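You operate a simulated robot arm through the tools that you are given. There is no shell and no other tool.

Carry out the task below with a simulated robot arm. There is one attempt and no reset: what you move stays moved.

## Task
Test the red stop on the running belt, then twist the stop free.
Fine: start the belt, hit the stop, try the start button while it is caught; hands off the belt while it runs.
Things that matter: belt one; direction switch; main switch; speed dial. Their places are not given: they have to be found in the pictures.

Only the result counts: the job must be done as asked and must still hold three seconds after the hand-in. Knocking over, shifting, dropping, spilling or breaking anything else fails it.

## Robot
A 7-joint arm with a two-finger parallel gripper, fixed in place. Base frame: the origin is at the foot of the arm, x ahead of it, y to its left, z up. Lengths are in m, angles in degrees, forces in N, time in s.
Its first joint turns from -166.0 to 166.0 degrees. Payload 3.43 kg.
The TCP is the grasp point between the finger pads, 0.034 m short of the fingertips. In the tool frame z runs along the fingers and y along their closing line. Largest opening 0.128 m; finger width 0.024, thickness 0.012; the body of the gripper, 0.048 by 0.13 m, starts 0.096 m behind the TCP.
Orientation is told as [roll, pitch, yaw] about the base's x, y, z axes, in that order, counted from this pose: with the fingers straight down and closing along the base's y, the tool's x points along the base's -x, its y along +y and its z along -z.

## Interface
- The arm moves only by the tool move_arm. Its argument "deltas" is one flat list of numbers, 7 for each row, row after row: the turn, a rotation vector about the base's x, y, z in degrees, then the shift along the base's x, y, z in m, then the finger opening in m, from 0 to 0.128. In form: [ax, ay, az, x, y, z, grip, ax, ay, az, x, y, z, grip, ...]. A call has 1 to 20 rows; each row is the pose to reach, as a shift and turn from the pose commanded when the call began. A row lasts 0.2 s, in which the tool goes at most 0.05 m and 8.6 degrees; a call with a longer step from one row to the next is refused whole, and so is a gripper value outside its range. Where a pose cannot be reached the arm comes as near as it can. A force on the tool above 40 N (or 10 N above the force at the start of the call, whichever is more), or a blocked arm, ends the call early, and 0.2 s more pass. Each finger travels about 0.153 m/s and halts on what it meets, pressing with about 45 N; the grip force reading is that of the motor and also rises with nothing between the fingers. The clock runs only during rows and for 0.2 s after the last one: add rows that repeat a pose to give the fingers time. The reply holds the time, the measured pose of the TCP, the force on the tool along the base axes, the opening and the grip force, in the units named above and with some noise, with the torque about the TCP (base axes, N m) and any sound that the robot's microphone picked up.
- Cameras (640 x 400 px; columns grow to the right, rows downward): "scene" is fixed at [0.2205, 0.5022, 1.3802]; the picture's right is [-0.63, -0.78, 0.00], its down [-0.41, 0.33, -0.85] and it looks along [0.66, -0.54, -0.52] (base axes); focal length 214 px, centre (320, 200). "wrist" rides on the gripper at [0.076, -0.011, -0.16] in the tool frame; the picture's right is [0.15, 0.99, 0.00], its down [-0.88, 0.13, -0.46] and it looks along [-0.45, 0.07, 0.89] (tool axes); focal length 234 px, centre (320, 200).
- get_image(camera): a new picture of that camera. It takes no simulated time.
- measure_at(camera, pixels): for up to 12 pixels [column, row] of the newest picture of that camera ("zoom" is the newest enlarged one), the place [x, y, z] in the base frame of the surface seen there, good to about 0.003 m. It takes no simulated time.
- inspect(camera, box): a new picture of the part [left, top, right, bottom] of that camera's present view, enlarged. It takes no simulated time.
- job_done(): hands the job in; it is judged then, once.

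Leave the gripper open and the arm clear of the work at the hand-in unless told otherwise.

The tools are called as a command line: name --argument value ..., lists and objects as JSON in quotes. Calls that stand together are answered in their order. move_arm: Moves the arm, as the interface text tells. Its arguments: {"type":"object","properties":{"deltas":{"type":"array","items":{"type":"number"}}},"required":["deltas"]} The other tools are called the same way: get_image (camera) takes a picture; measure_at (camera, pixels) gives the place of the surface under pixels of a picture; inspect (camera, box) takes an enlarged picture of a part of a camera's view; job_done () hands the job in.

At the start:

```text
time_s: 0.0
tool_pos: [0.4104, 0.2806, 1.1593]
ee_rot: [-0.1, 0.2, 0.0]
wrist_force: [0.7, -0.4, 0.4]
torque: [-0.01, 0.03, 0.01]
gripper_width: 0.1281
grip_force: 0.0
```

scene: 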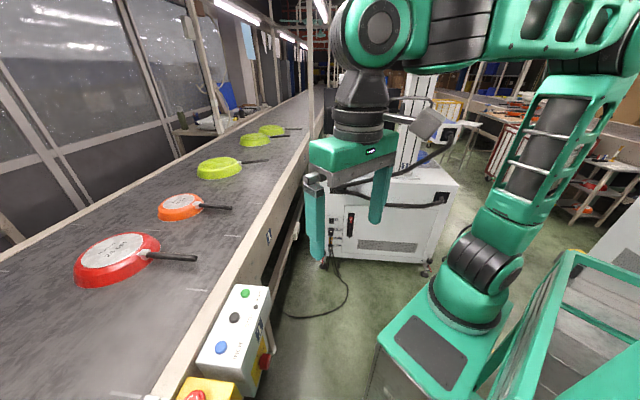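
wrist: 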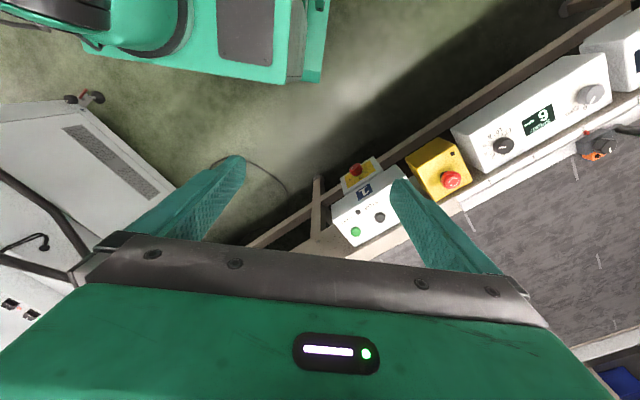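

I see a belt with pans, a white button box (green, black and blue buttons), a yellow box with a red mushroom stop, and a white panel with a display and knobs. I'll enlarge these areas first.

inspect --camera "wrist" --box '[320, 140, 480, 250]'

inspect --camera "wrist" --box '[440, 20, 640, 190]'

inspect --camera "scene" --box '[160, 270, 300, 400]'

```text
3.64 times, centred on (400, 195) of wrist
```

zoom: 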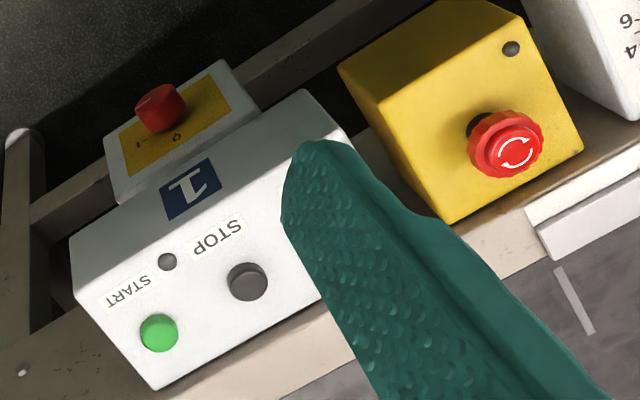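

```text
2.35 times, centred on (540, 105) of wrist
```

zoom: 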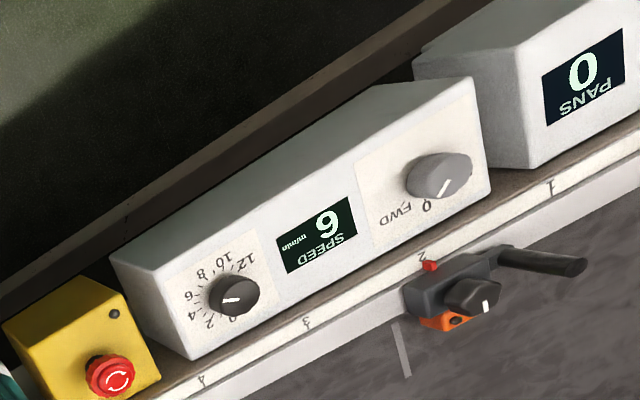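

```text
3.08 times, centred on (230, 335) of scene
```

zoom: 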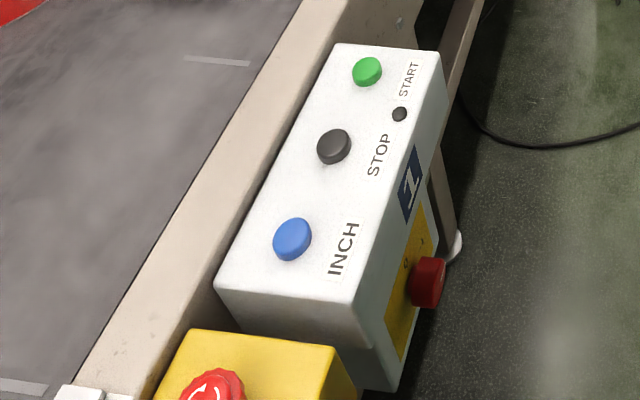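

The white box carries START (green), STOP (black) and INCH (blue), plus a red rotary on a yellow plate marked 1/0, which is likely the main switch. The grey knob marked FWD/0 looks like the direction switch. I'll measure these places from the wrist and scene pictures.

get_image --camera "wrist"

measure_at --camera "wrist" --pixels '[[355, 231], [379, 217], [451, 179], [357, 169], [503, 145], [590, 93], [540, 118], [440, 160], [600, 140], [364, 192], [460, 155], [350, 205]]'

get_image --camera "scene"

measure_at --camera "scene" --pixels '[[245, 293], [234, 317], [221, 347], [265, 361], [195, 397], [240, 310], [180, 380], [115, 250], [175, 257], [180, 205], [250, 300], [200, 300]]'

```text
taken
```

wrist: 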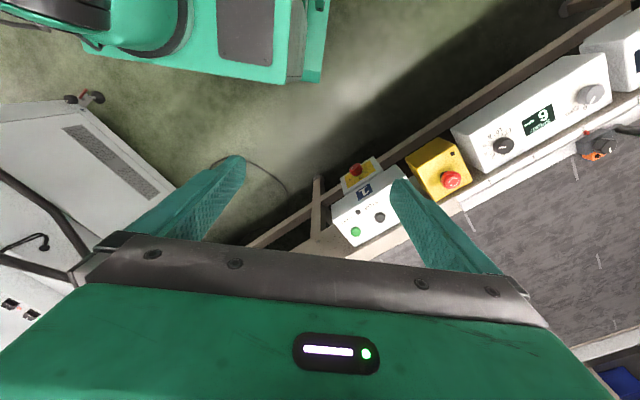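

```text
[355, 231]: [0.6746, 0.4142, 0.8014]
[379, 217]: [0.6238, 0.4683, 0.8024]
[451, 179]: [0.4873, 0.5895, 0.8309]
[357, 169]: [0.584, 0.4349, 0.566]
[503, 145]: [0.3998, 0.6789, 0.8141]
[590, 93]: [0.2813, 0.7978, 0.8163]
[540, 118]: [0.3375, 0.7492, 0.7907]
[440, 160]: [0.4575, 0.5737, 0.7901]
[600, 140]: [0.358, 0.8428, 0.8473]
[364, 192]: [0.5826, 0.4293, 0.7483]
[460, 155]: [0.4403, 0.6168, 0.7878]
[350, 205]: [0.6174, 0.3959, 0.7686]
```

```text
taken
```

scene: 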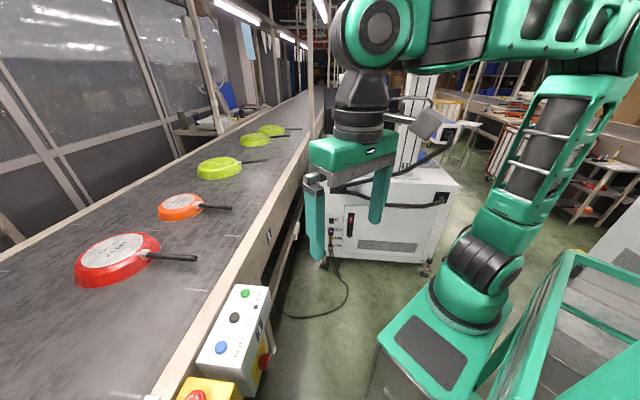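

```text
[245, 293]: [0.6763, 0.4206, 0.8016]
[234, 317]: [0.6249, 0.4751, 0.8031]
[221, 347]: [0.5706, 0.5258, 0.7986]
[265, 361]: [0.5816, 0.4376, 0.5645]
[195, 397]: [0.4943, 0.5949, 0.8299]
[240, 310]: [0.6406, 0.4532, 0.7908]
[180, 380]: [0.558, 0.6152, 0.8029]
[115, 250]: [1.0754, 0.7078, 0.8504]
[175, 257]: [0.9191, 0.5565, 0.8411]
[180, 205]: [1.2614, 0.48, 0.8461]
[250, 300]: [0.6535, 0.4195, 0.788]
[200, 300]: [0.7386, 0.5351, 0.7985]
```

I have positions now: START (0.676, 0.417, 0.80), STOP (0.624, 0.472, 0.80), INCH (0.571, 0.526, 0.80), red stop (0.49, 0.59, 0.83), speed dial (0.40, 0.68, 0.81) and direction knob (0.28, 0.80, 0.82). Next I'll zoom in tightly on the main switch and the direction knob to read their settings.

inspect --camera "wrist" --box '[335, 150, 391, 185]'

inspect --camera "wrist" --box '[550, 70, 622, 115]'

inspect --camera "scene" --box '[235, 335, 283, 365]'

inspect --camera "wrist" --box '[560, 110, 640, 160]'

```text
11.43 times, centred on (363, 168) of wrist
```

zoom: 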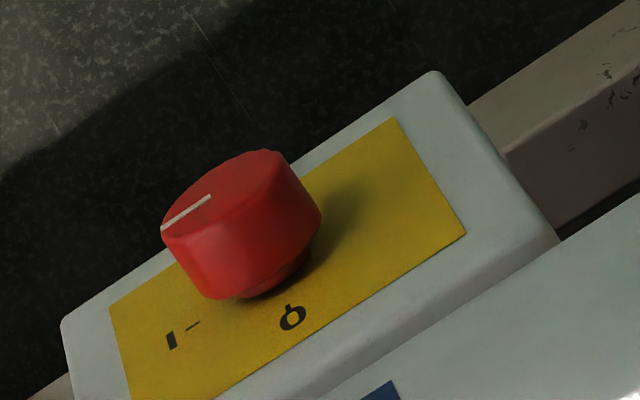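

```text
8.89 times, centred on (586, 92) of wrist
```

zoom: 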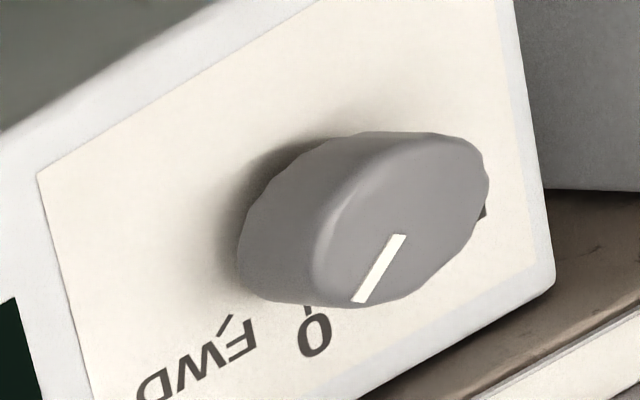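

```text
13.33 times, centred on (259, 350) of scene
```

zoom: 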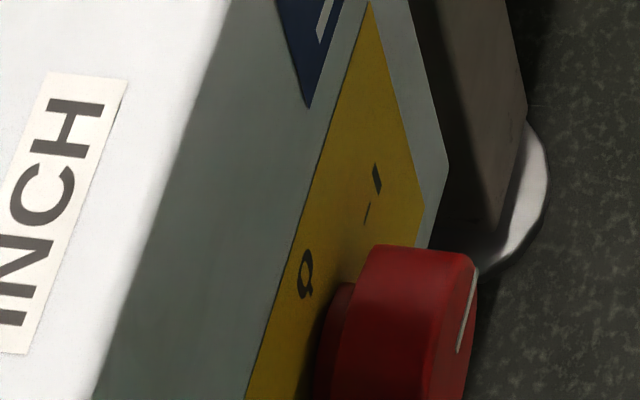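

```text
8.00 times, centred on (600, 135) of wrist
```

zoom: 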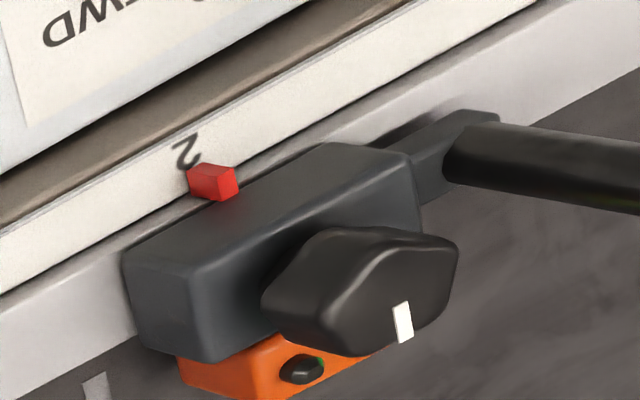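

The main switch pointer seems to sit at 1 and the direction knob pointer somewhere between 0 and FWD, but neither reading is certain. I'll move the arm up and to the left, well above everything, for a closer look at the direction panel. Target TCP is about (0.25, 0.66, 1.10).

move_arm --deltas '[0, 0, 0, -0.016, 0.038, -0.006, 0.128, 0, 0, 0, -0.032, 0.076, -0.012, 0.128, 0, 0, 0, -0.048, 0.114, -0.018, 0.128, 0, 0, 0, -0.064, 0.152, -0.024, 0.128, 0, 0, 0, -0.08, 0.19, -0.03, 0.128, 0, 0, 0, -0.096, 0.228, -0.036, 0.128, 0, 0, 0, -0.112, 0.266, -0.042, 0.128, 0, 0, 0, -0.128, 0.304, -0.048, 0.128, 0, 0, 0, -0.144, 0.342, -0.054, 0.128, 0, 0, 0, -0.16, 0.38, -0.06, 0.128]'

get_image --camera "wrist"

get_image --camera "scene"

```text
time_s: 2.2
tool_pos: [0.2387, 0.6599, 1.1084]
ee_rot: [0.4, -0.4, -0.3]
wrist_force: [0.4, -0.3, 1.1]
torque: [0.04, 0.03, -0.02]
gripper_width: 0.1279
grip_force: 0.1
```

```text
taken
```

wrist: 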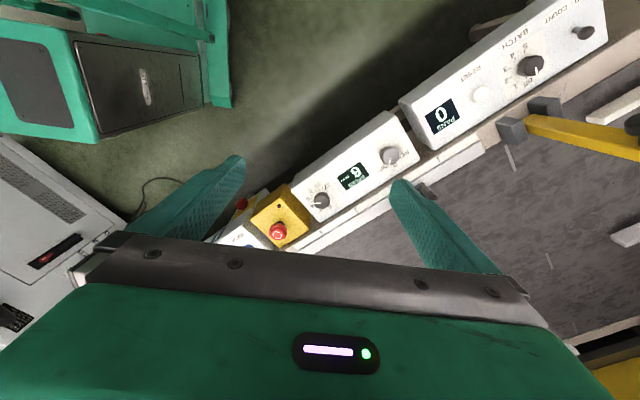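

```text
taken
```

scene: 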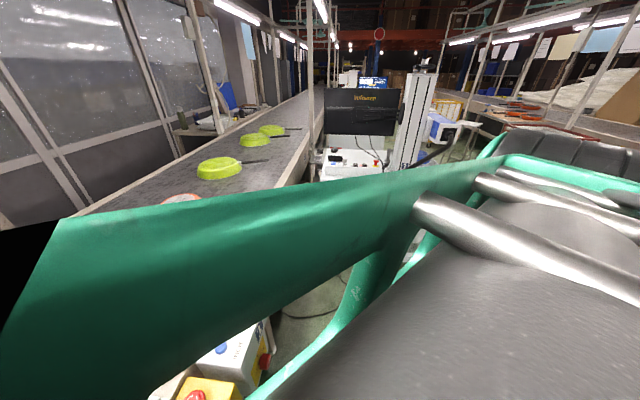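

The panels are now visible. The direction knob is at (391,155), the speed dial at (321,200), the counter box at (440,115) and the batch box at (530,65). I'll zoom in on each.

inspect --camera "wrist" --box '[355, 130, 427, 175]'

inspect --camera "wrist" --box '[280, 165, 376, 225]'

inspect --camera "wrist" --box '[430, 0, 630, 125]'

inspect --camera "wrist" --box '[215, 180, 311, 245]'

inspect --camera "wrist" --box '[400, 80, 640, 240]'

```text
8.89 times, centred on (391, 152) of wrist
```

zoom: 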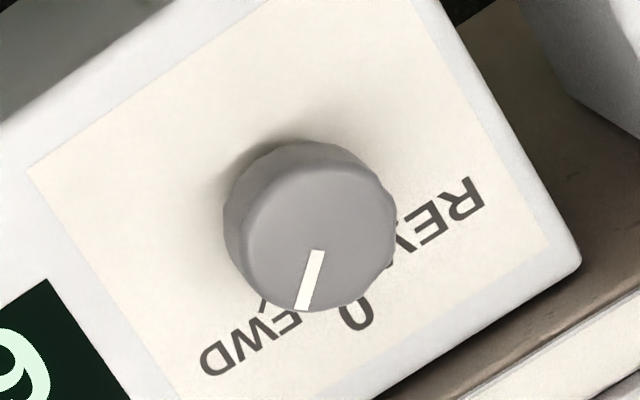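

```text
6.67 times, centred on (328, 195) of wrist
```

zoom: 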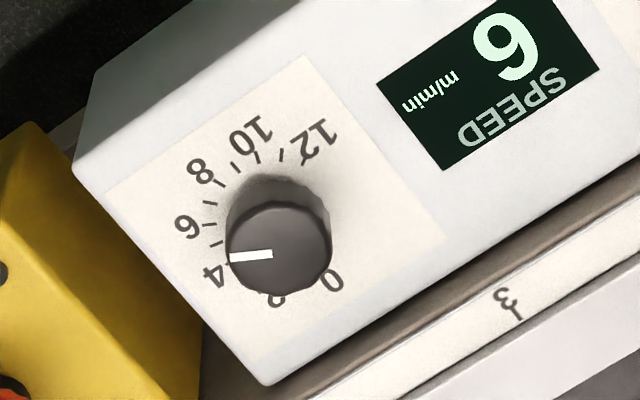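

```text
3.20 times, centred on (530, 62) of wrist
```

zoom: 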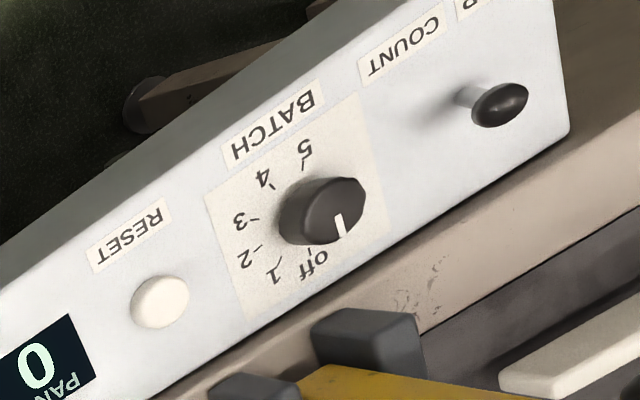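

```text
6.15 times, centred on (263, 212) of wrist
```

zoom: 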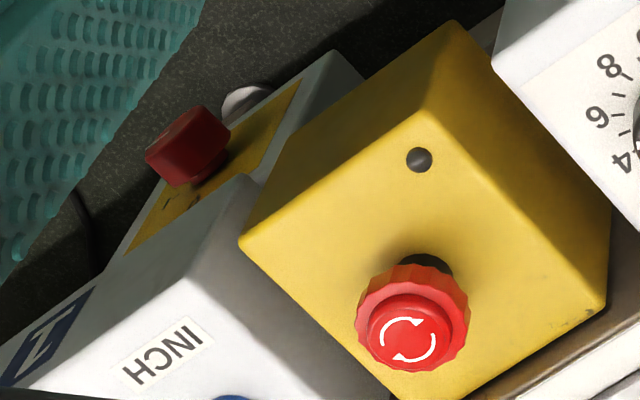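

```text
2.50 times, centred on (520, 160) of wrist
```

zoom: 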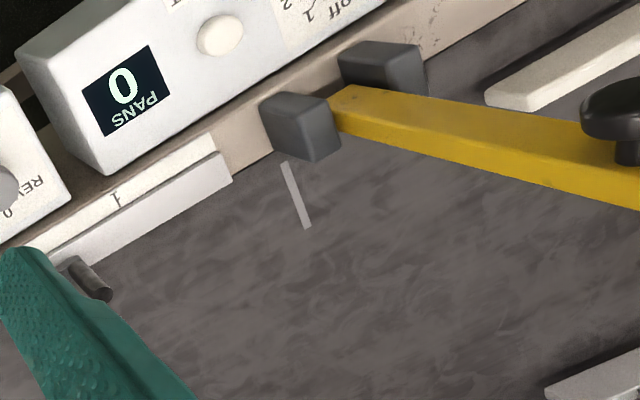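

Direction reads FWD, and speed reads about 6 on both dial and display. The e-stop is a mushroom with clockwise arrows. Now I'll measure several points on the yellow box, the mushroom cap, the white box and the rail to learn tilts and heights.

inspect --camera "wrist" --box '[215, 180, 311, 245]'

measure_at --camera "zoom" --pixels '[[408, 335], [385, 330], [430, 345], [365, 310], [465, 310], [419, 160], [480, 120], [330, 260], [560, 290], [520, 220], [400, 375], [455, 60]]'

measure_at --camera "zoom" --pixels '[[412, 300], [420, 262], [350, 200], [470, 390], [260, 240], [185, 135], [200, 185], [270, 120], [150, 225], [230, 395], [165, 355], [600, 380]]'

```text
6.15 times, centred on (263, 212) of wrist
```

zoom: 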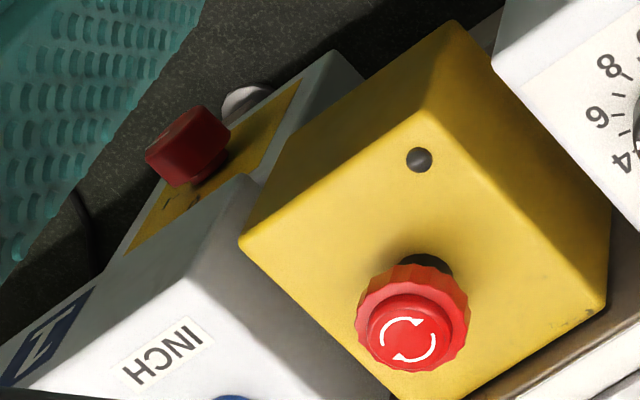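

```text
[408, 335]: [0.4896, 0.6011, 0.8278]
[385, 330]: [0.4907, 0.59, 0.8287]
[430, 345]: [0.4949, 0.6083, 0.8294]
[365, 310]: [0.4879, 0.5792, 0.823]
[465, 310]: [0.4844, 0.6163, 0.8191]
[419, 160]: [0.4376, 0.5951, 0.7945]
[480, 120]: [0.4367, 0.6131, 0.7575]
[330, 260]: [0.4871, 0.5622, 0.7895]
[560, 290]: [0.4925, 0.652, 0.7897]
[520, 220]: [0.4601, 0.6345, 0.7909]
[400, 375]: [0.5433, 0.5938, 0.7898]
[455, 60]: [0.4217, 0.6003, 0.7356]
```

```text
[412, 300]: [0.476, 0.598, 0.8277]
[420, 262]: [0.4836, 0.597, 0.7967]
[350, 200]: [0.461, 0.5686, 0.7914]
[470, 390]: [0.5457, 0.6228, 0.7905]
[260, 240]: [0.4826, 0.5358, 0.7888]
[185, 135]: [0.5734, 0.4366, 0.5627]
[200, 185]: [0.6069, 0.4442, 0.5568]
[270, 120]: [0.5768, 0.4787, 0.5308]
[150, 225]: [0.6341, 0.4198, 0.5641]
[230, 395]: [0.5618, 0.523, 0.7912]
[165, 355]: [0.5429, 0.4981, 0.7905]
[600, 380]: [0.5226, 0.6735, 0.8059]
```

The yellow box top sits at z≈0.790, the stop cap top at ≈0.829, and the white box top at 0.790 with its buttons at 0.802. The main switch is on the front face around z≈0.56. I'll zoom in hard on it at wrist px ~(240,203).

inspect --camera "wrist" --box '[226, 192, 258, 212]'

inspect --camera "scene" --box '[200, 310, 296, 370]'

```text
16.00 times, centred on (242, 202) of wrist
```

zoom: 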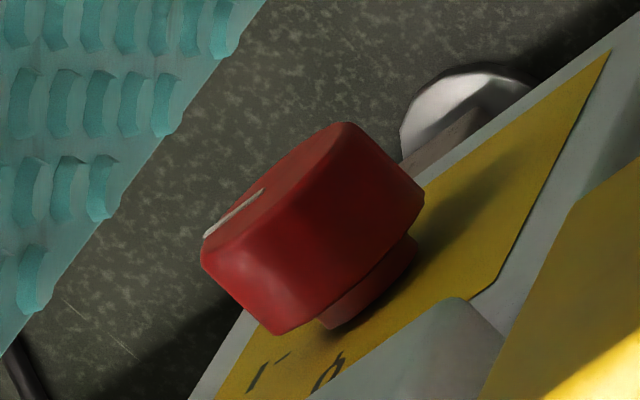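

```text
6.67 times, centred on (248, 340) of scene
```

zoom: 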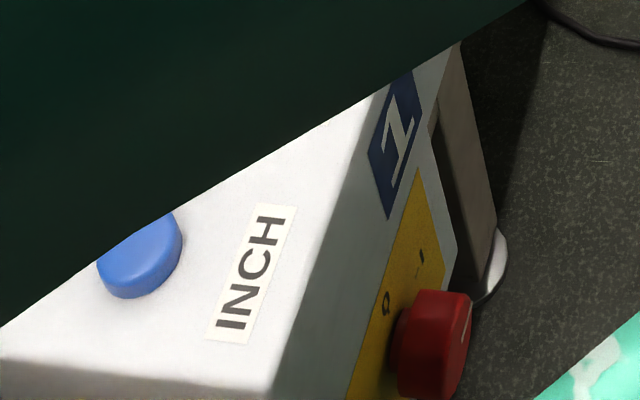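

The main switch pointer lies toward the "1" (on) side, so everything looks ready to start. I'll check the pan positions again later. Now I'll close the fingers while moving to a hover point above START, TCP about (0.675, 0.418, 0.93).

move_arm --deltas '[0, 0, 0, 0.035, -0.02, 0.0, 0.1, 0, 0, 0, 0.071, -0.04, -0.004, 0.07, 0, 0, 0, 0.106, -0.06, -0.01, 0.04, 0, 0, 0, 0.142, -0.081, -0.02, 0.01, 0, 0, 0, 0.177, -0.101, -0.035, 0, 0, 0, 0, 0.213, -0.121, -0.05, 0, 0, 0, 0, 0.248, -0.141, -0.065, 0, 0, 0, 0, 0.283, -0.161, -0.08, 0, 0, 0, 0, 0.319, -0.182, -0.1, 0, 0, 0, 0, 0.354, -0.202, -0.12, 0, 0, 0, 0, 0.39, -0.222, -0.145, 0, 0, 0, 0, 0.425, -0.242, -0.17, 0, 0, 0, 0, 0.425, -0.242, -0.17, 0, 0, 0, 0, 0.425, -0.242, -0.17, 0]'

get_image --camera "wrist"

get_image --camera "scene"

```text
time_s: 5.2
tool_pos: [0.6614, 0.4192, 0.9332]
ee_rot: [0.1, -0.7, 0.1]
wrist_force: [0.2, -0.3, 0.1]
torque: [-0.04, 0.01, 0.0]
gripper_width: 0.0002
grip_force: 32.8
```

```text
taken
```

wrist: 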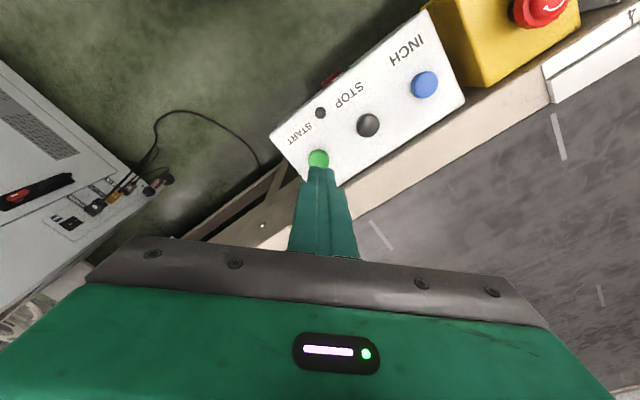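

```text
taken
```

scene: 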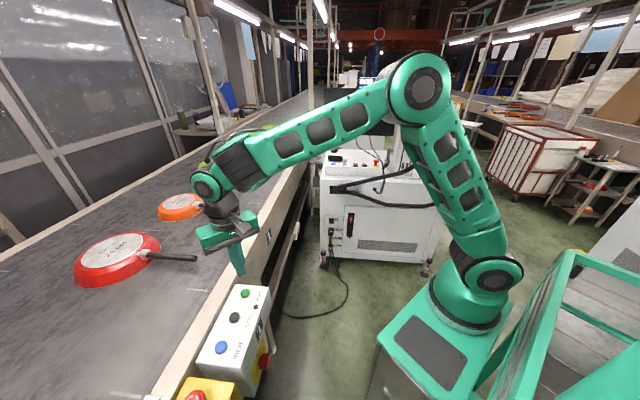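

The START button at px (319,158) is just ahead of the closed fingertips at px (320,172). The reported x (0.661) is about 1.4 cm short of what I commanded. I'll check the true fingertip position with both cameras.

inspect --camera "scene" --box '[190, 220, 286, 310]'

measure_at --camera "wrist" --pixels '[[319, 155], [313, 157], [325, 157], [319, 150], [316, 175], [324, 175], [368, 125], [425, 85], [320, 112], [320, 180]]'

```text
4.44 times, centred on (238, 265) of scene
```

zoom: 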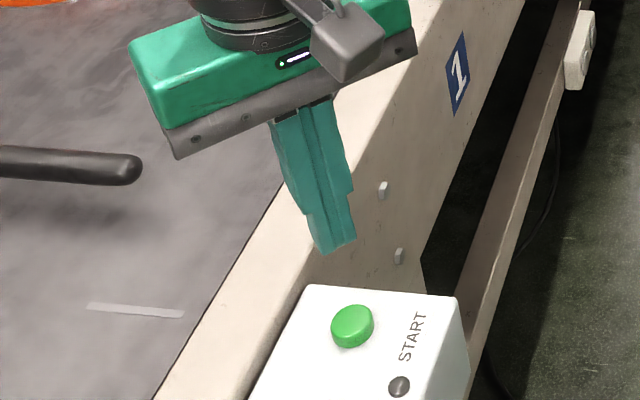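

```text
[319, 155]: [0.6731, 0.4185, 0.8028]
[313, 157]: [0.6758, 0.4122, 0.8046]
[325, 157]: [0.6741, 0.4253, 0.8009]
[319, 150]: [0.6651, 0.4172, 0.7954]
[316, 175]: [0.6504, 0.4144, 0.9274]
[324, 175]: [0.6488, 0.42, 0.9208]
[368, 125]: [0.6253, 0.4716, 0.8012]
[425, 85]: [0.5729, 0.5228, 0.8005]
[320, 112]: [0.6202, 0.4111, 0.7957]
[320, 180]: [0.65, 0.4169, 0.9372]
```

The cameras confirm the real TCP x is 0.661, so the arm settles short and I'll correct from measured values. START's centre is (0.6745, 0.4185). Next I'll shift +0.013 in x and go down to z≈0.865, still about 3 cm above the button.

move_arm --deltas '[0, 0, 0, 0.013, -0.001, -0.03, 0, 0, 0, 0, 0.013, -0.001, -0.068, 0, 0, 0, 0, 0.013, -0.001, -0.068, 0, 0, 0, 0, 0.013, -0.001, -0.068, 0]'

get_image --camera "wrist"

inspect --camera "scene" --box '[190, 250, 286, 310]'

```text
time_s: 6.2
tool_pos: [0.674, 0.418, 0.866]
ee_rot: [0.0, -0.6, 0.1]
wrist_force: [1.3, -0.7, 0.2]
torque: [0.04, -0.02, -0.01]
gripper_width: 0.0001
grip_force: 32.3
```

```text
taken
```

wrist: 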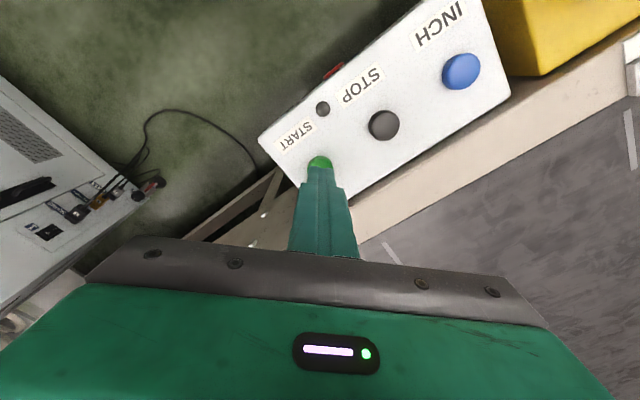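

```text
6.67 times, centred on (238, 280) of scene
```

zoom: 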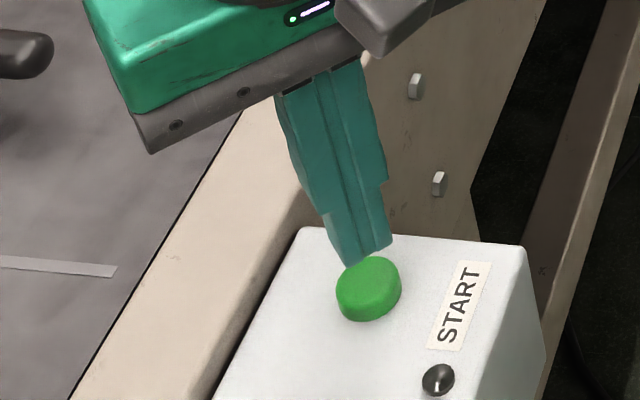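

The fingertips at z≈0.832 are right over START, whose top is at ≈0.802. I'll press down to about 6–7 mm below the button top, then lift straight off, and look at the belt and lamp.

move_arm --deltas '[0, 0, 0, 0, 0, -0.02, 0, 0, 0, 0, 0, 0, -0.031, 0, 0, 0, 0, 0, 0, -0.037, 0, 0, 0, 0, 0, 0, -0.037, 0, 0, 0, 0, 0, 0, -0.01, 0, 0, 0, 0, 0, 0, 0.035, 0]'

get_image --camera "scene"

get_image --camera "wrist"

```text
time_s: 7.6
tool_pos: [0.6746, 0.4184, 0.8998]
ee_rot: [0.0, -0.6, 0.0]
wrist_force: [0.8, -0.2, -0.6]
torque: [0.01, 0.01, -0.01]
gripper_width: 0.0
grip_force: 32.7
heard: click
```

```text
taken
```

scene: 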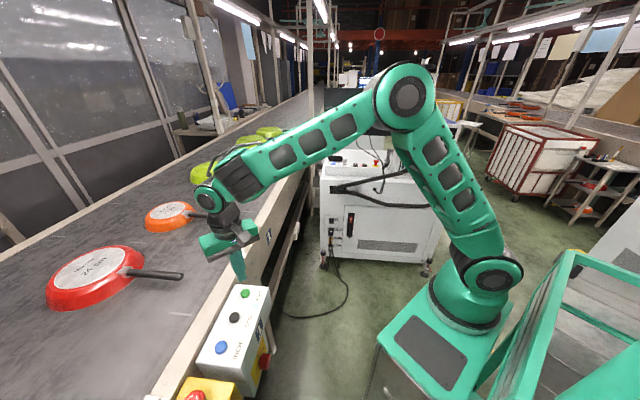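

```text
taken
```

wrist: 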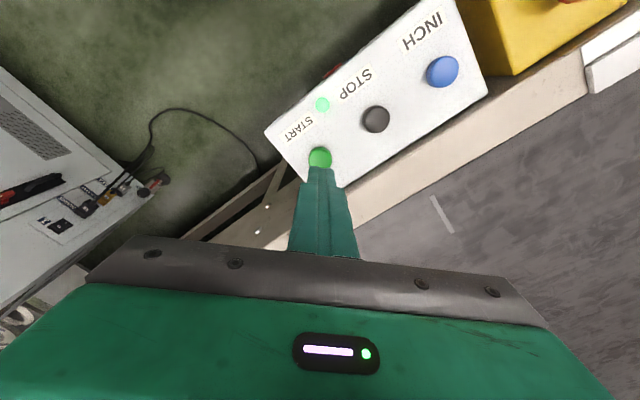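

START clicked, the lamp at px (322,104) is lit green, and the pans have moved along the belt, so it is running. Without touching the belt, I'll move over to the red stop at (0.489, 0.598), press it down and lift off.

move_arm --deltas '[0, 0, 0, -0.031, 0.03, 0.005, 0, 0, 0, 0, -0.062, 0.06, 0.01, 0, 0, 0, 0, -0.093, 0.09, 0.01, 0, 0, 0, 0, -0.124, 0.12, 0.01, 0, 0, 0, 0, -0.155, 0.15, 0.005, 0, 0, 0, 0, -0.186, 0.18, -0.005, 0, 0, 0, 0, -0.186, 0.18, -0.025, 0, 0, 0, 0, -0.186, 0.18, -0.038, 0, 0, 0, 0, -0.186, 0.18, -0.045, 0, 0, 0, 0, -0.186, 0.18, -0.05, 0, 0, 0, 0, -0.186, 0.18, -0.05, 0, 0, 0, 0, -0.186, 0.18, -0.02, 0, 0, 0, 0, -0.186, 0.18, 0.02, 0]'

get_image --camera "wrist"

get_image --camera "scene"

```text
time_s: 10.4
tool_pos: [0.4887, 0.5993, 0.9214]
ee_rot: [0.0, -0.5, 0.1]
wrist_force: [-0.2, 0.0, -0.3]
torque: [-0.02, 0.05, 0.01]
gripper_width: 0.0
grip_force: 32.8
heard: click
```

```text
taken
```

wrist: 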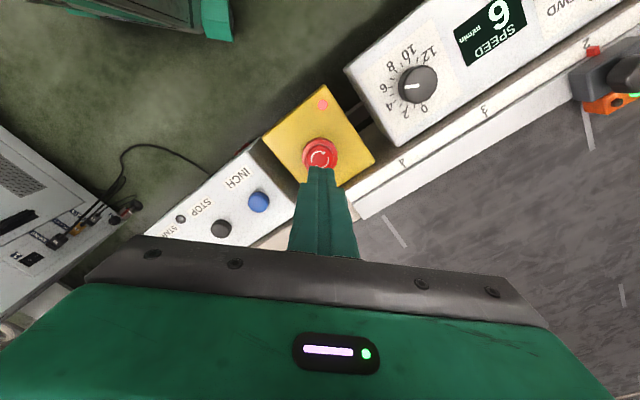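

```text
taken
```

scene: 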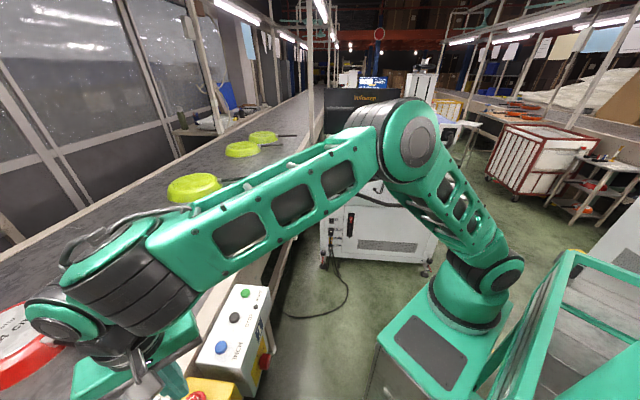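

The stop clicked, its lamp at px (323,104) is lit red, and the running lamp at px (181,218) is dark. I'll zoom in to check the arrow direction, the caught height and the run lamp.

inspect --camera "wrist" --box '[280, 80, 376, 190]'

inspect --camera "wrist" --box '[300, 137, 340, 170]'

measure_at --camera "wrist" --pixels '[[320, 155], [310, 157], [330, 157], [320, 150], [304, 155], [336, 155], [320, 140], [323, 104], [300, 130], [350, 150], [282, 140], [362, 122]]'

inspect --camera "scene" --box '[160, 270, 288, 400]'

```text
3.64 times, centred on (328, 135) of wrist
```

zoom: 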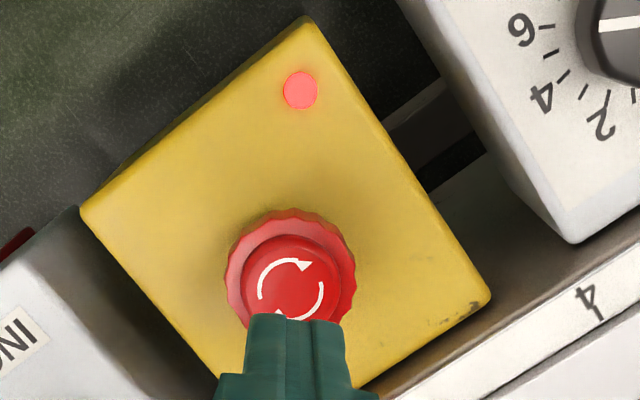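

```text
12.12 times, centred on (320, 154) of wrist
```

zoom: 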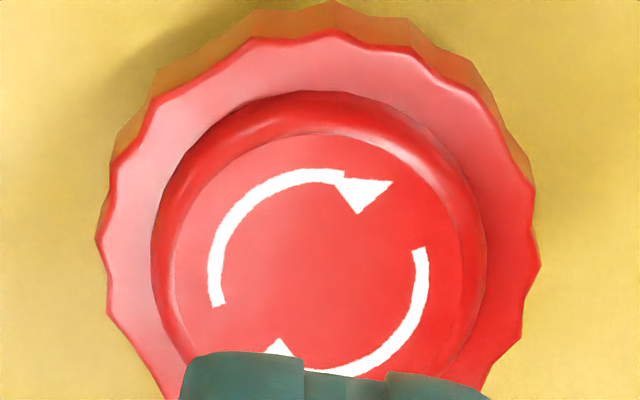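

```text
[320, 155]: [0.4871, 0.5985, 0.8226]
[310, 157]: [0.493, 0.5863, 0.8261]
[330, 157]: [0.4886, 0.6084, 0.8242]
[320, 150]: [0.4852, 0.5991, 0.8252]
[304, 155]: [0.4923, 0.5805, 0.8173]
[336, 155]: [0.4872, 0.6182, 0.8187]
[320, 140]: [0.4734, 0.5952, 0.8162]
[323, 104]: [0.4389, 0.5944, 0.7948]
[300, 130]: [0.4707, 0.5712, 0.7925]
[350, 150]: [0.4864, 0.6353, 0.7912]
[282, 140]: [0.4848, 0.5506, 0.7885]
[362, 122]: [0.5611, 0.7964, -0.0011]
```

```text
3.08 times, centred on (224, 335) of scene
```

zoom: 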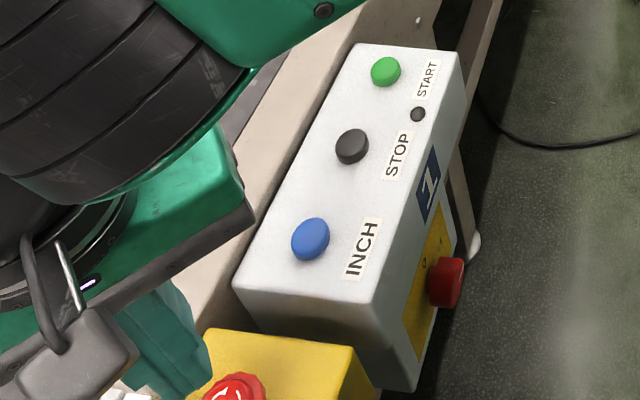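

The arrows point clockwise seen from above. The cap is caught lower, at top z≈0.824, with an outer diameter of about 0.04. Next is the START try while the stop is caught: move back over START, press with the same stroke, lift and check that the belt stays still.

move_arm --deltas '[0, 0, 0, 0.031, -0.03, 0, 0, 0, 0, 0, 0.062, -0.06, 0, 0, 0, 0, 0, 0.093, -0.09, 0, 0, 0, 0, 0, 0.124, -0.12, 0, 0, 0, 0, 0, 0.155, -0.15, -0.01, 0, 0, 0, 0, 0.186, -0.18, -0.025, 0, 0, 0, 0, 0.186, -0.18, -0.055, 0, 0, 0, 0, 0.186, -0.18, -0.055, 0]'

get_image --camera "wrist"

get_image --camera "scene"

```text
time_s: 12.2
tool_pos: [0.6741, 0.419, 0.8653]
ee_rot: [0.0, -0.6, 0.0]
wrist_force: [-1.5, 0.1, -0.1]
torque: [0.02, 0.01, -0.01]
gripper_width: 0.0001
grip_force: 32.5
```

```text
taken
```

wrist: 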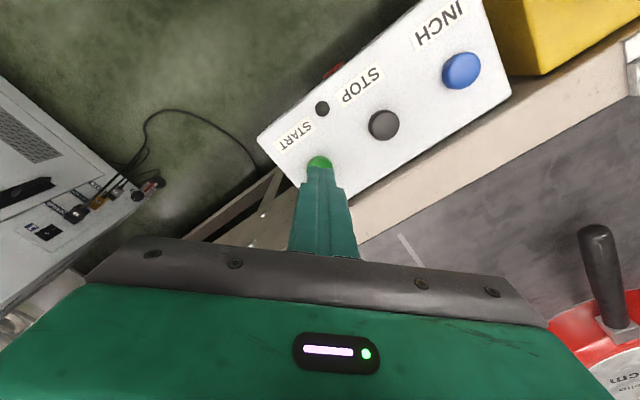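

```text
taken
```

scene: 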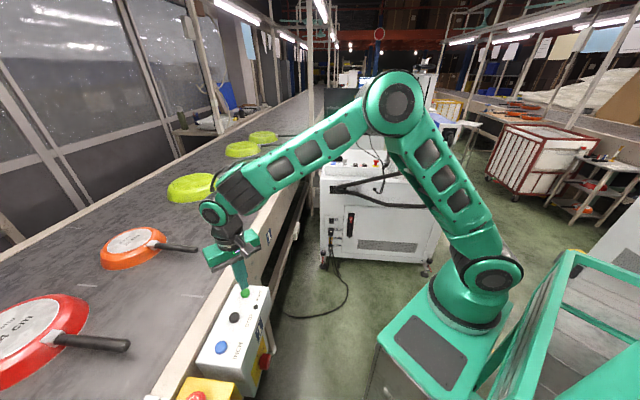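

The lime pans are at the same pixels as in the previous picture, so the belt is at rest, and the run lamp is dark. Now I'll press START with the same stroke as before and lift.

move_arm --deltas '[0, 0, 0, 0, 0, -0.02, 0, 0, 0, 0, 0, 0, -0.031, 0, 0, 0, 0, 0, 0, -0.037, 0, 0, 0, 0, 0, 0, -0.037, 0, 0, 0, 0, 0, 0, -0.01, 0, 0, 0, 0, 0, 0, 0.035, 0]'

get_image --camera "scene"

get_image --camera "wrist"

```text
time_s: 13.6
tool_pos: [0.6737, 0.4177, 0.9001]
ee_rot: [0.0, -0.6, 0.1]
wrist_force: [0.1, 0.5, -1.0]
torque: [0.0, 0.02, 0.0]
gripper_width: 0.0
grip_force: 33.4
heard: click
```

```text
taken
```

scene: 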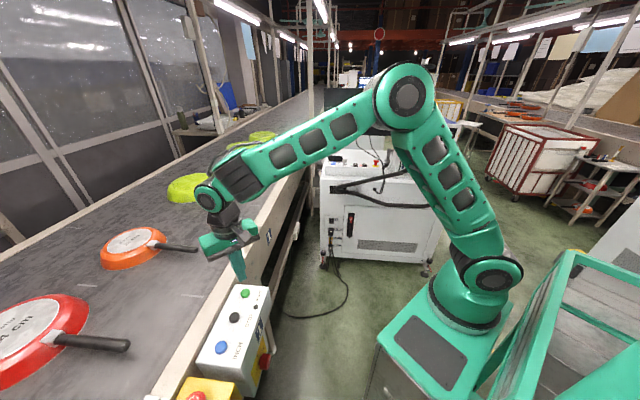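

```text
taken
```

wrist: 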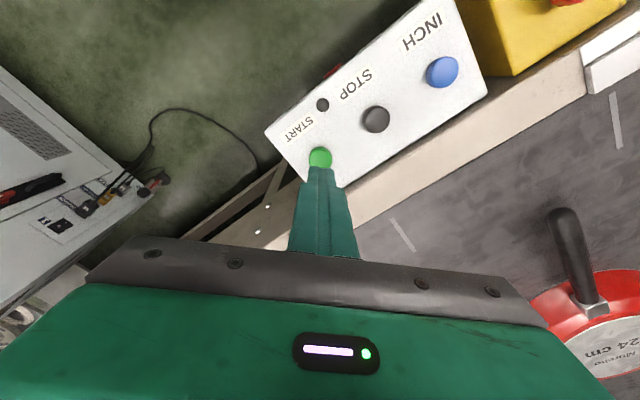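

START clicked, yet the run lamp stayed dark and the pans (orange at (130,248)) did not move, so the stop holds. Next I'll go over the stop with the fingers opened to about 0.075 and the tool pre-turned +40° about z, leaving room to twist clockwise. I'll stay high at z≈0.92.

move_arm --deltas '[0, 0, 0, 0, 0, 0.02, 0, 0, 0, 7, -0.031, 0.03, 0.03, 0.01, 0, 0, 14, -0.062, 0.06, 0.03, 0.025, 0, 0, 21, -0.093, 0.09, 0.03, 0.04, 0, 0, 28, -0.124, 0.12, 0.03, 0.055, 0, 0, 35, -0.155, 0.15, 0.03, 0.07, 0, 0, 40, -0.185, 0.181, 0.02, 0.075, 0, 0, 40, -0.185, 0.181, 0.02, 0.075, 0, 0, 40, -0.185, 0.181, 0.02, 0.075]'

get_image --camera "wrist"

get_image --camera "scene"

```text
time_s: 15.6
tool_pos: [0.4888, 0.6011, 0.9225]
ee_rot: [0.3, -0.6, 40.0]
wrist_force: [-0.1, 0.6, 0.0]
torque: [0.0, 0.0, 0.01]
gripper_width: 0.075
grip_force: 0.0
```

```text
taken
```

wrist: 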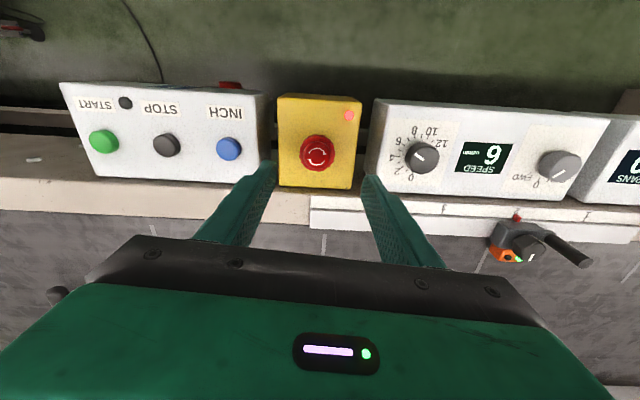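

```text
taken
```

scene: 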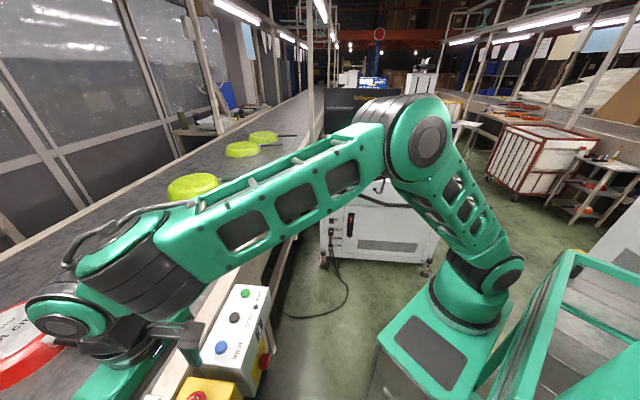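

The stop is now fully visible at px (318,152), between the open fingers. I'll zoom in and measure the cap to centre the grip precisely, and also measure the pan handle's closeness.

inspect --camera "wrist" --box '[280, 120, 360, 190]'

measure_at --camera "wrist" --pixels '[[302, 153], [334, 153], [318, 153], [318, 138], [318, 167], [310, 153], [326, 153], [318, 145], [318, 160], [318, 180], [318, 125], [350, 160]]'

measure_at --camera "scene" --pixels '[[60, 346], [10, 340], [40, 375], [190, 396], [205, 397], [197, 397], [165, 375], [150, 390]]'

```text
5.71 times, centred on (320, 155) of wrist
```

zoom: 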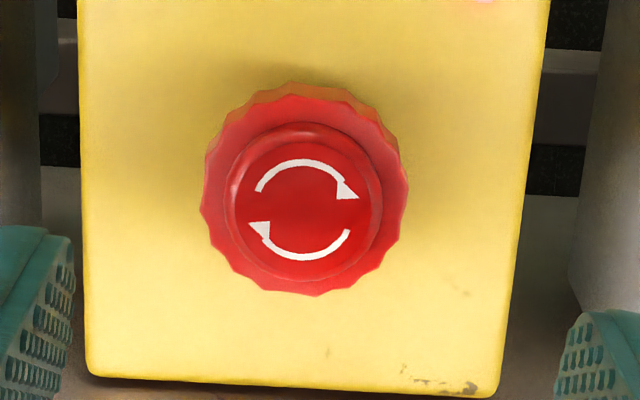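

```text
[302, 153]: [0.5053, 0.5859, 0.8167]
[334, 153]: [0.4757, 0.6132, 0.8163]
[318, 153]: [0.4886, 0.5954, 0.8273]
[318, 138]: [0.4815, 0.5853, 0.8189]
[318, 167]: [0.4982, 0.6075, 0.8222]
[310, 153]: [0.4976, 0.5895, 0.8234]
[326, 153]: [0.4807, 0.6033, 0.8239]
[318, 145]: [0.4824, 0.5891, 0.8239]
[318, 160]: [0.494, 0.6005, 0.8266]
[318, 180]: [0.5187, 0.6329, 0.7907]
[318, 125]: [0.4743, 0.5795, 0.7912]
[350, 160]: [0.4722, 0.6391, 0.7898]
```

```text
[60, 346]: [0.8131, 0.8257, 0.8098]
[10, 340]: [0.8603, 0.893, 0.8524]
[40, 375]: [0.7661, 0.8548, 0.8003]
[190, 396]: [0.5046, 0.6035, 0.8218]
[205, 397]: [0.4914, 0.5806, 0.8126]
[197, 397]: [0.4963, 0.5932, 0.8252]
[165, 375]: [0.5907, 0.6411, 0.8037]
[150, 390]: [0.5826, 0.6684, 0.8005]
```

The cap centre is about (0.490, 0.598), with a diameter of ≈0.04 and its skirt at z≈0.80–0.817. I'll lower the open fingers to TCP z≈0.832, which puts the tips at ≈0.798, just above the box top at 0.790. I won't grip yet.

move_arm --deltas '[0, 0, 0, 0.0005, -0.002, -0.03, 0.075, 0, 0, 0, 0.0005, -0.002, -0.06, 0.075, 0, 0, 0, 0.0005, -0.002, -0.08, 0.075, 0, 0, 0, 0.0005, -0.002, -0.0905, 0.075, 0, 0, 0, 0.0005, -0.002, -0.0905, 0.075]'

get_image --camera "wrist"

inspect --camera "scene" --box '[120, 320, 248, 400]'

```text
time_s: 16.8
tool_pos: [0.4895, 0.5965, 0.8305]
ee_rot: [0.1, -0.7, 40.0]
wrist_force: [0.0, 0.1, 0.1]
torque: [0.03, 0.01, 0.02]
gripper_width: 0.0748
grip_force: 0.0
```

```text
taken
```

wrist: 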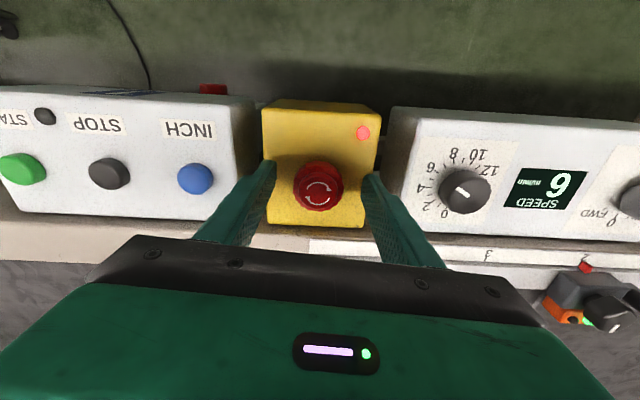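

```text
5.00 times, centred on (184, 360) of scene
```

zoom: 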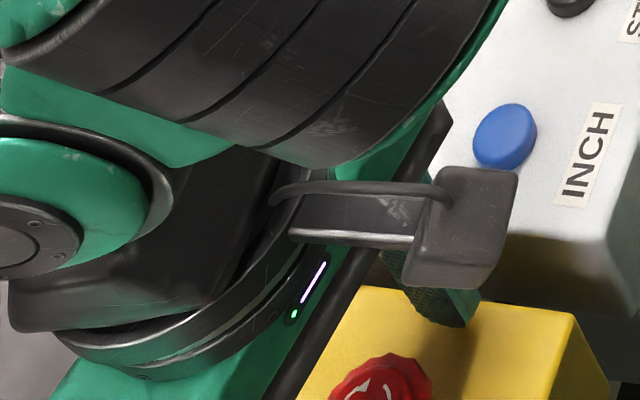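

The fingers straddle the cap with no contact force, and the tips are just above the yellow box. Now I'll close gently on the cap.

move_arm --deltas '[0, 0, 0, 0, 0, 0, 0.05, 0, 0, 0, 0, 0, 0, 0.034, 0, 0, 0, 0, 0, 0, 0.034, 0]'

get_image --camera "wrist"

```text
refused: deltas must hold 7 numbers for each row
```

```text
taken
```

wrist: 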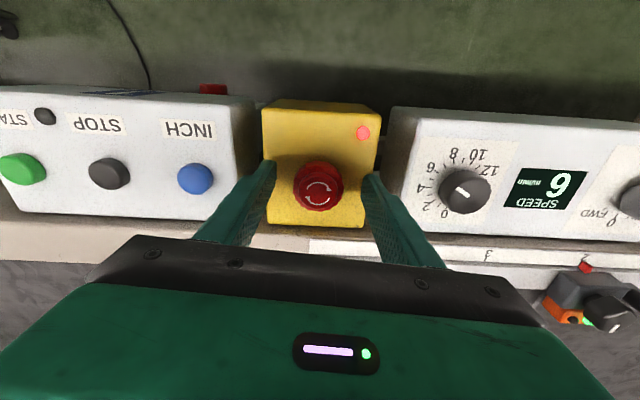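

That call was refused because I gave one number too many, and nothing moved. I'll send the closing move again with clean rows.

move_arm --deltas '[0, 0, 0, 0, 0, 0, 0.05, 0, 0, 0, 0, 0, 0, 0.034, 0, 0, 0, 0, 0, 0, 0.034]'

get_image --camera "wrist"

```text
time_s: 17.6
tool_pos: [0.4907, 0.5972, 0.8314]
ee_rot: [0.0, -0.6, 39.8]
wrist_force: [3.8, -7.6, -0.6]
torque: [-0.21, -0.08, -0.04]
gripper_width: 0.0404
grip_force: 44.3
```

```text
taken
```

wrist: 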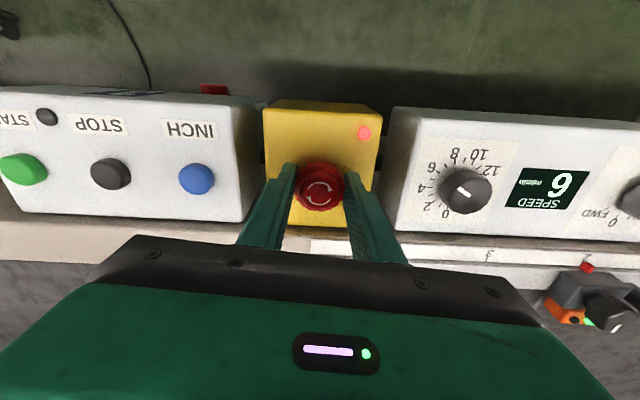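

The cap is gripped at 0.0404 m width with a small side force of ~8 N, which I'll ease with a 1 mm shift. Now I'll twist clockwise (negative z) in 8° steps to −48° and check.

move_arm --deltas '[0, 0, -8, 0.0006, -0.001, 0, 0.034, 0, 0, -16, 0.0006, -0.001, 0, 0.034, 0, 0, -24, 0.0006, -0.001, 0, 0.034, 0, 0, -32, 0.0006, -0.001, 0, 0.034, 0, 0, -40, 0.0006, -0.001, 0, 0.034, 0, 0, -48, 0.0006, -0.001, 0, 0.034]'

get_image --camera "wrist"

get_image --camera "scene"

```text
time_s: 19.0
tool_pos: [0.4888, 0.5987, 0.8327]
ee_rot: [0.3, -0.6, -8.1]
wrist_force: [5.1, 40.1, 4.0]
torque: [1.16, -0.12, 0.15]
gripper_width: 0.0406
grip_force: 44.7
```

```text
taken
```

wrist: 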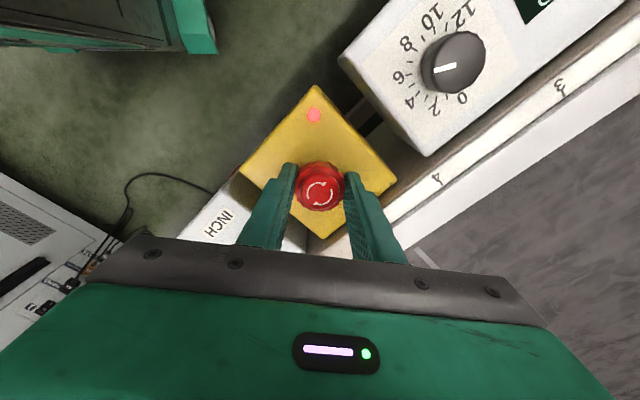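

```text
taken
```

scene: 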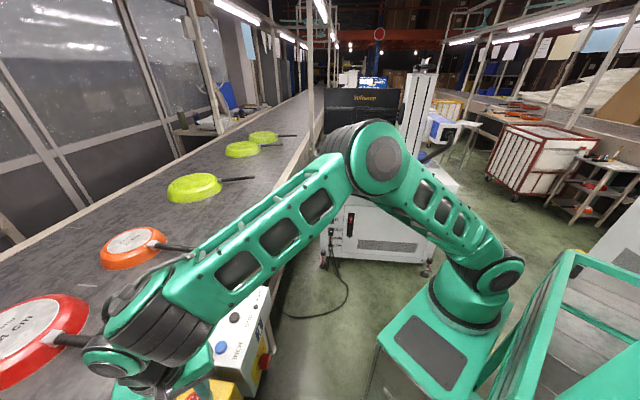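

The lamp is still red, and the side force grew to 40 N, so the arm's centre is about 3 mm off in y. I'll zoom in to see whether the cap turned with the fingers.

inspect --camera "wrist" --box '[280, 150, 360, 220]'

measure_at --camera "wrist" --pixels '[[320, 188], [314, 188], [326, 188], [320, 180], [320, 195], [320, 165]]'

```text
5.71 times, centred on (320, 185) of wrist
```

zoom: 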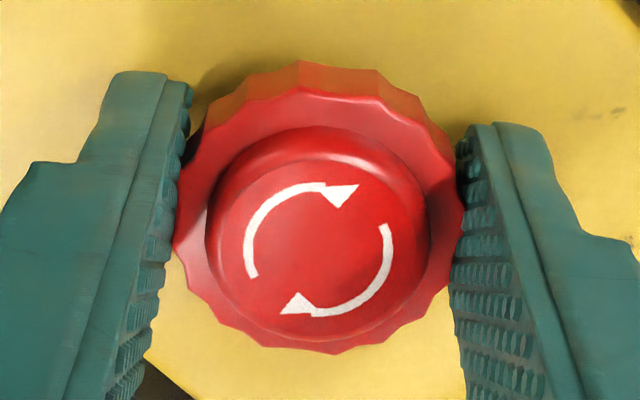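

```text
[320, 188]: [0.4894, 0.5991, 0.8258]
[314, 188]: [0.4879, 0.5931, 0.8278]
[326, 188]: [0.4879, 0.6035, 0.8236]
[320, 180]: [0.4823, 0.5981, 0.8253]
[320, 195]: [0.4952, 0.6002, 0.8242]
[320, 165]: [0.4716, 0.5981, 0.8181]
```

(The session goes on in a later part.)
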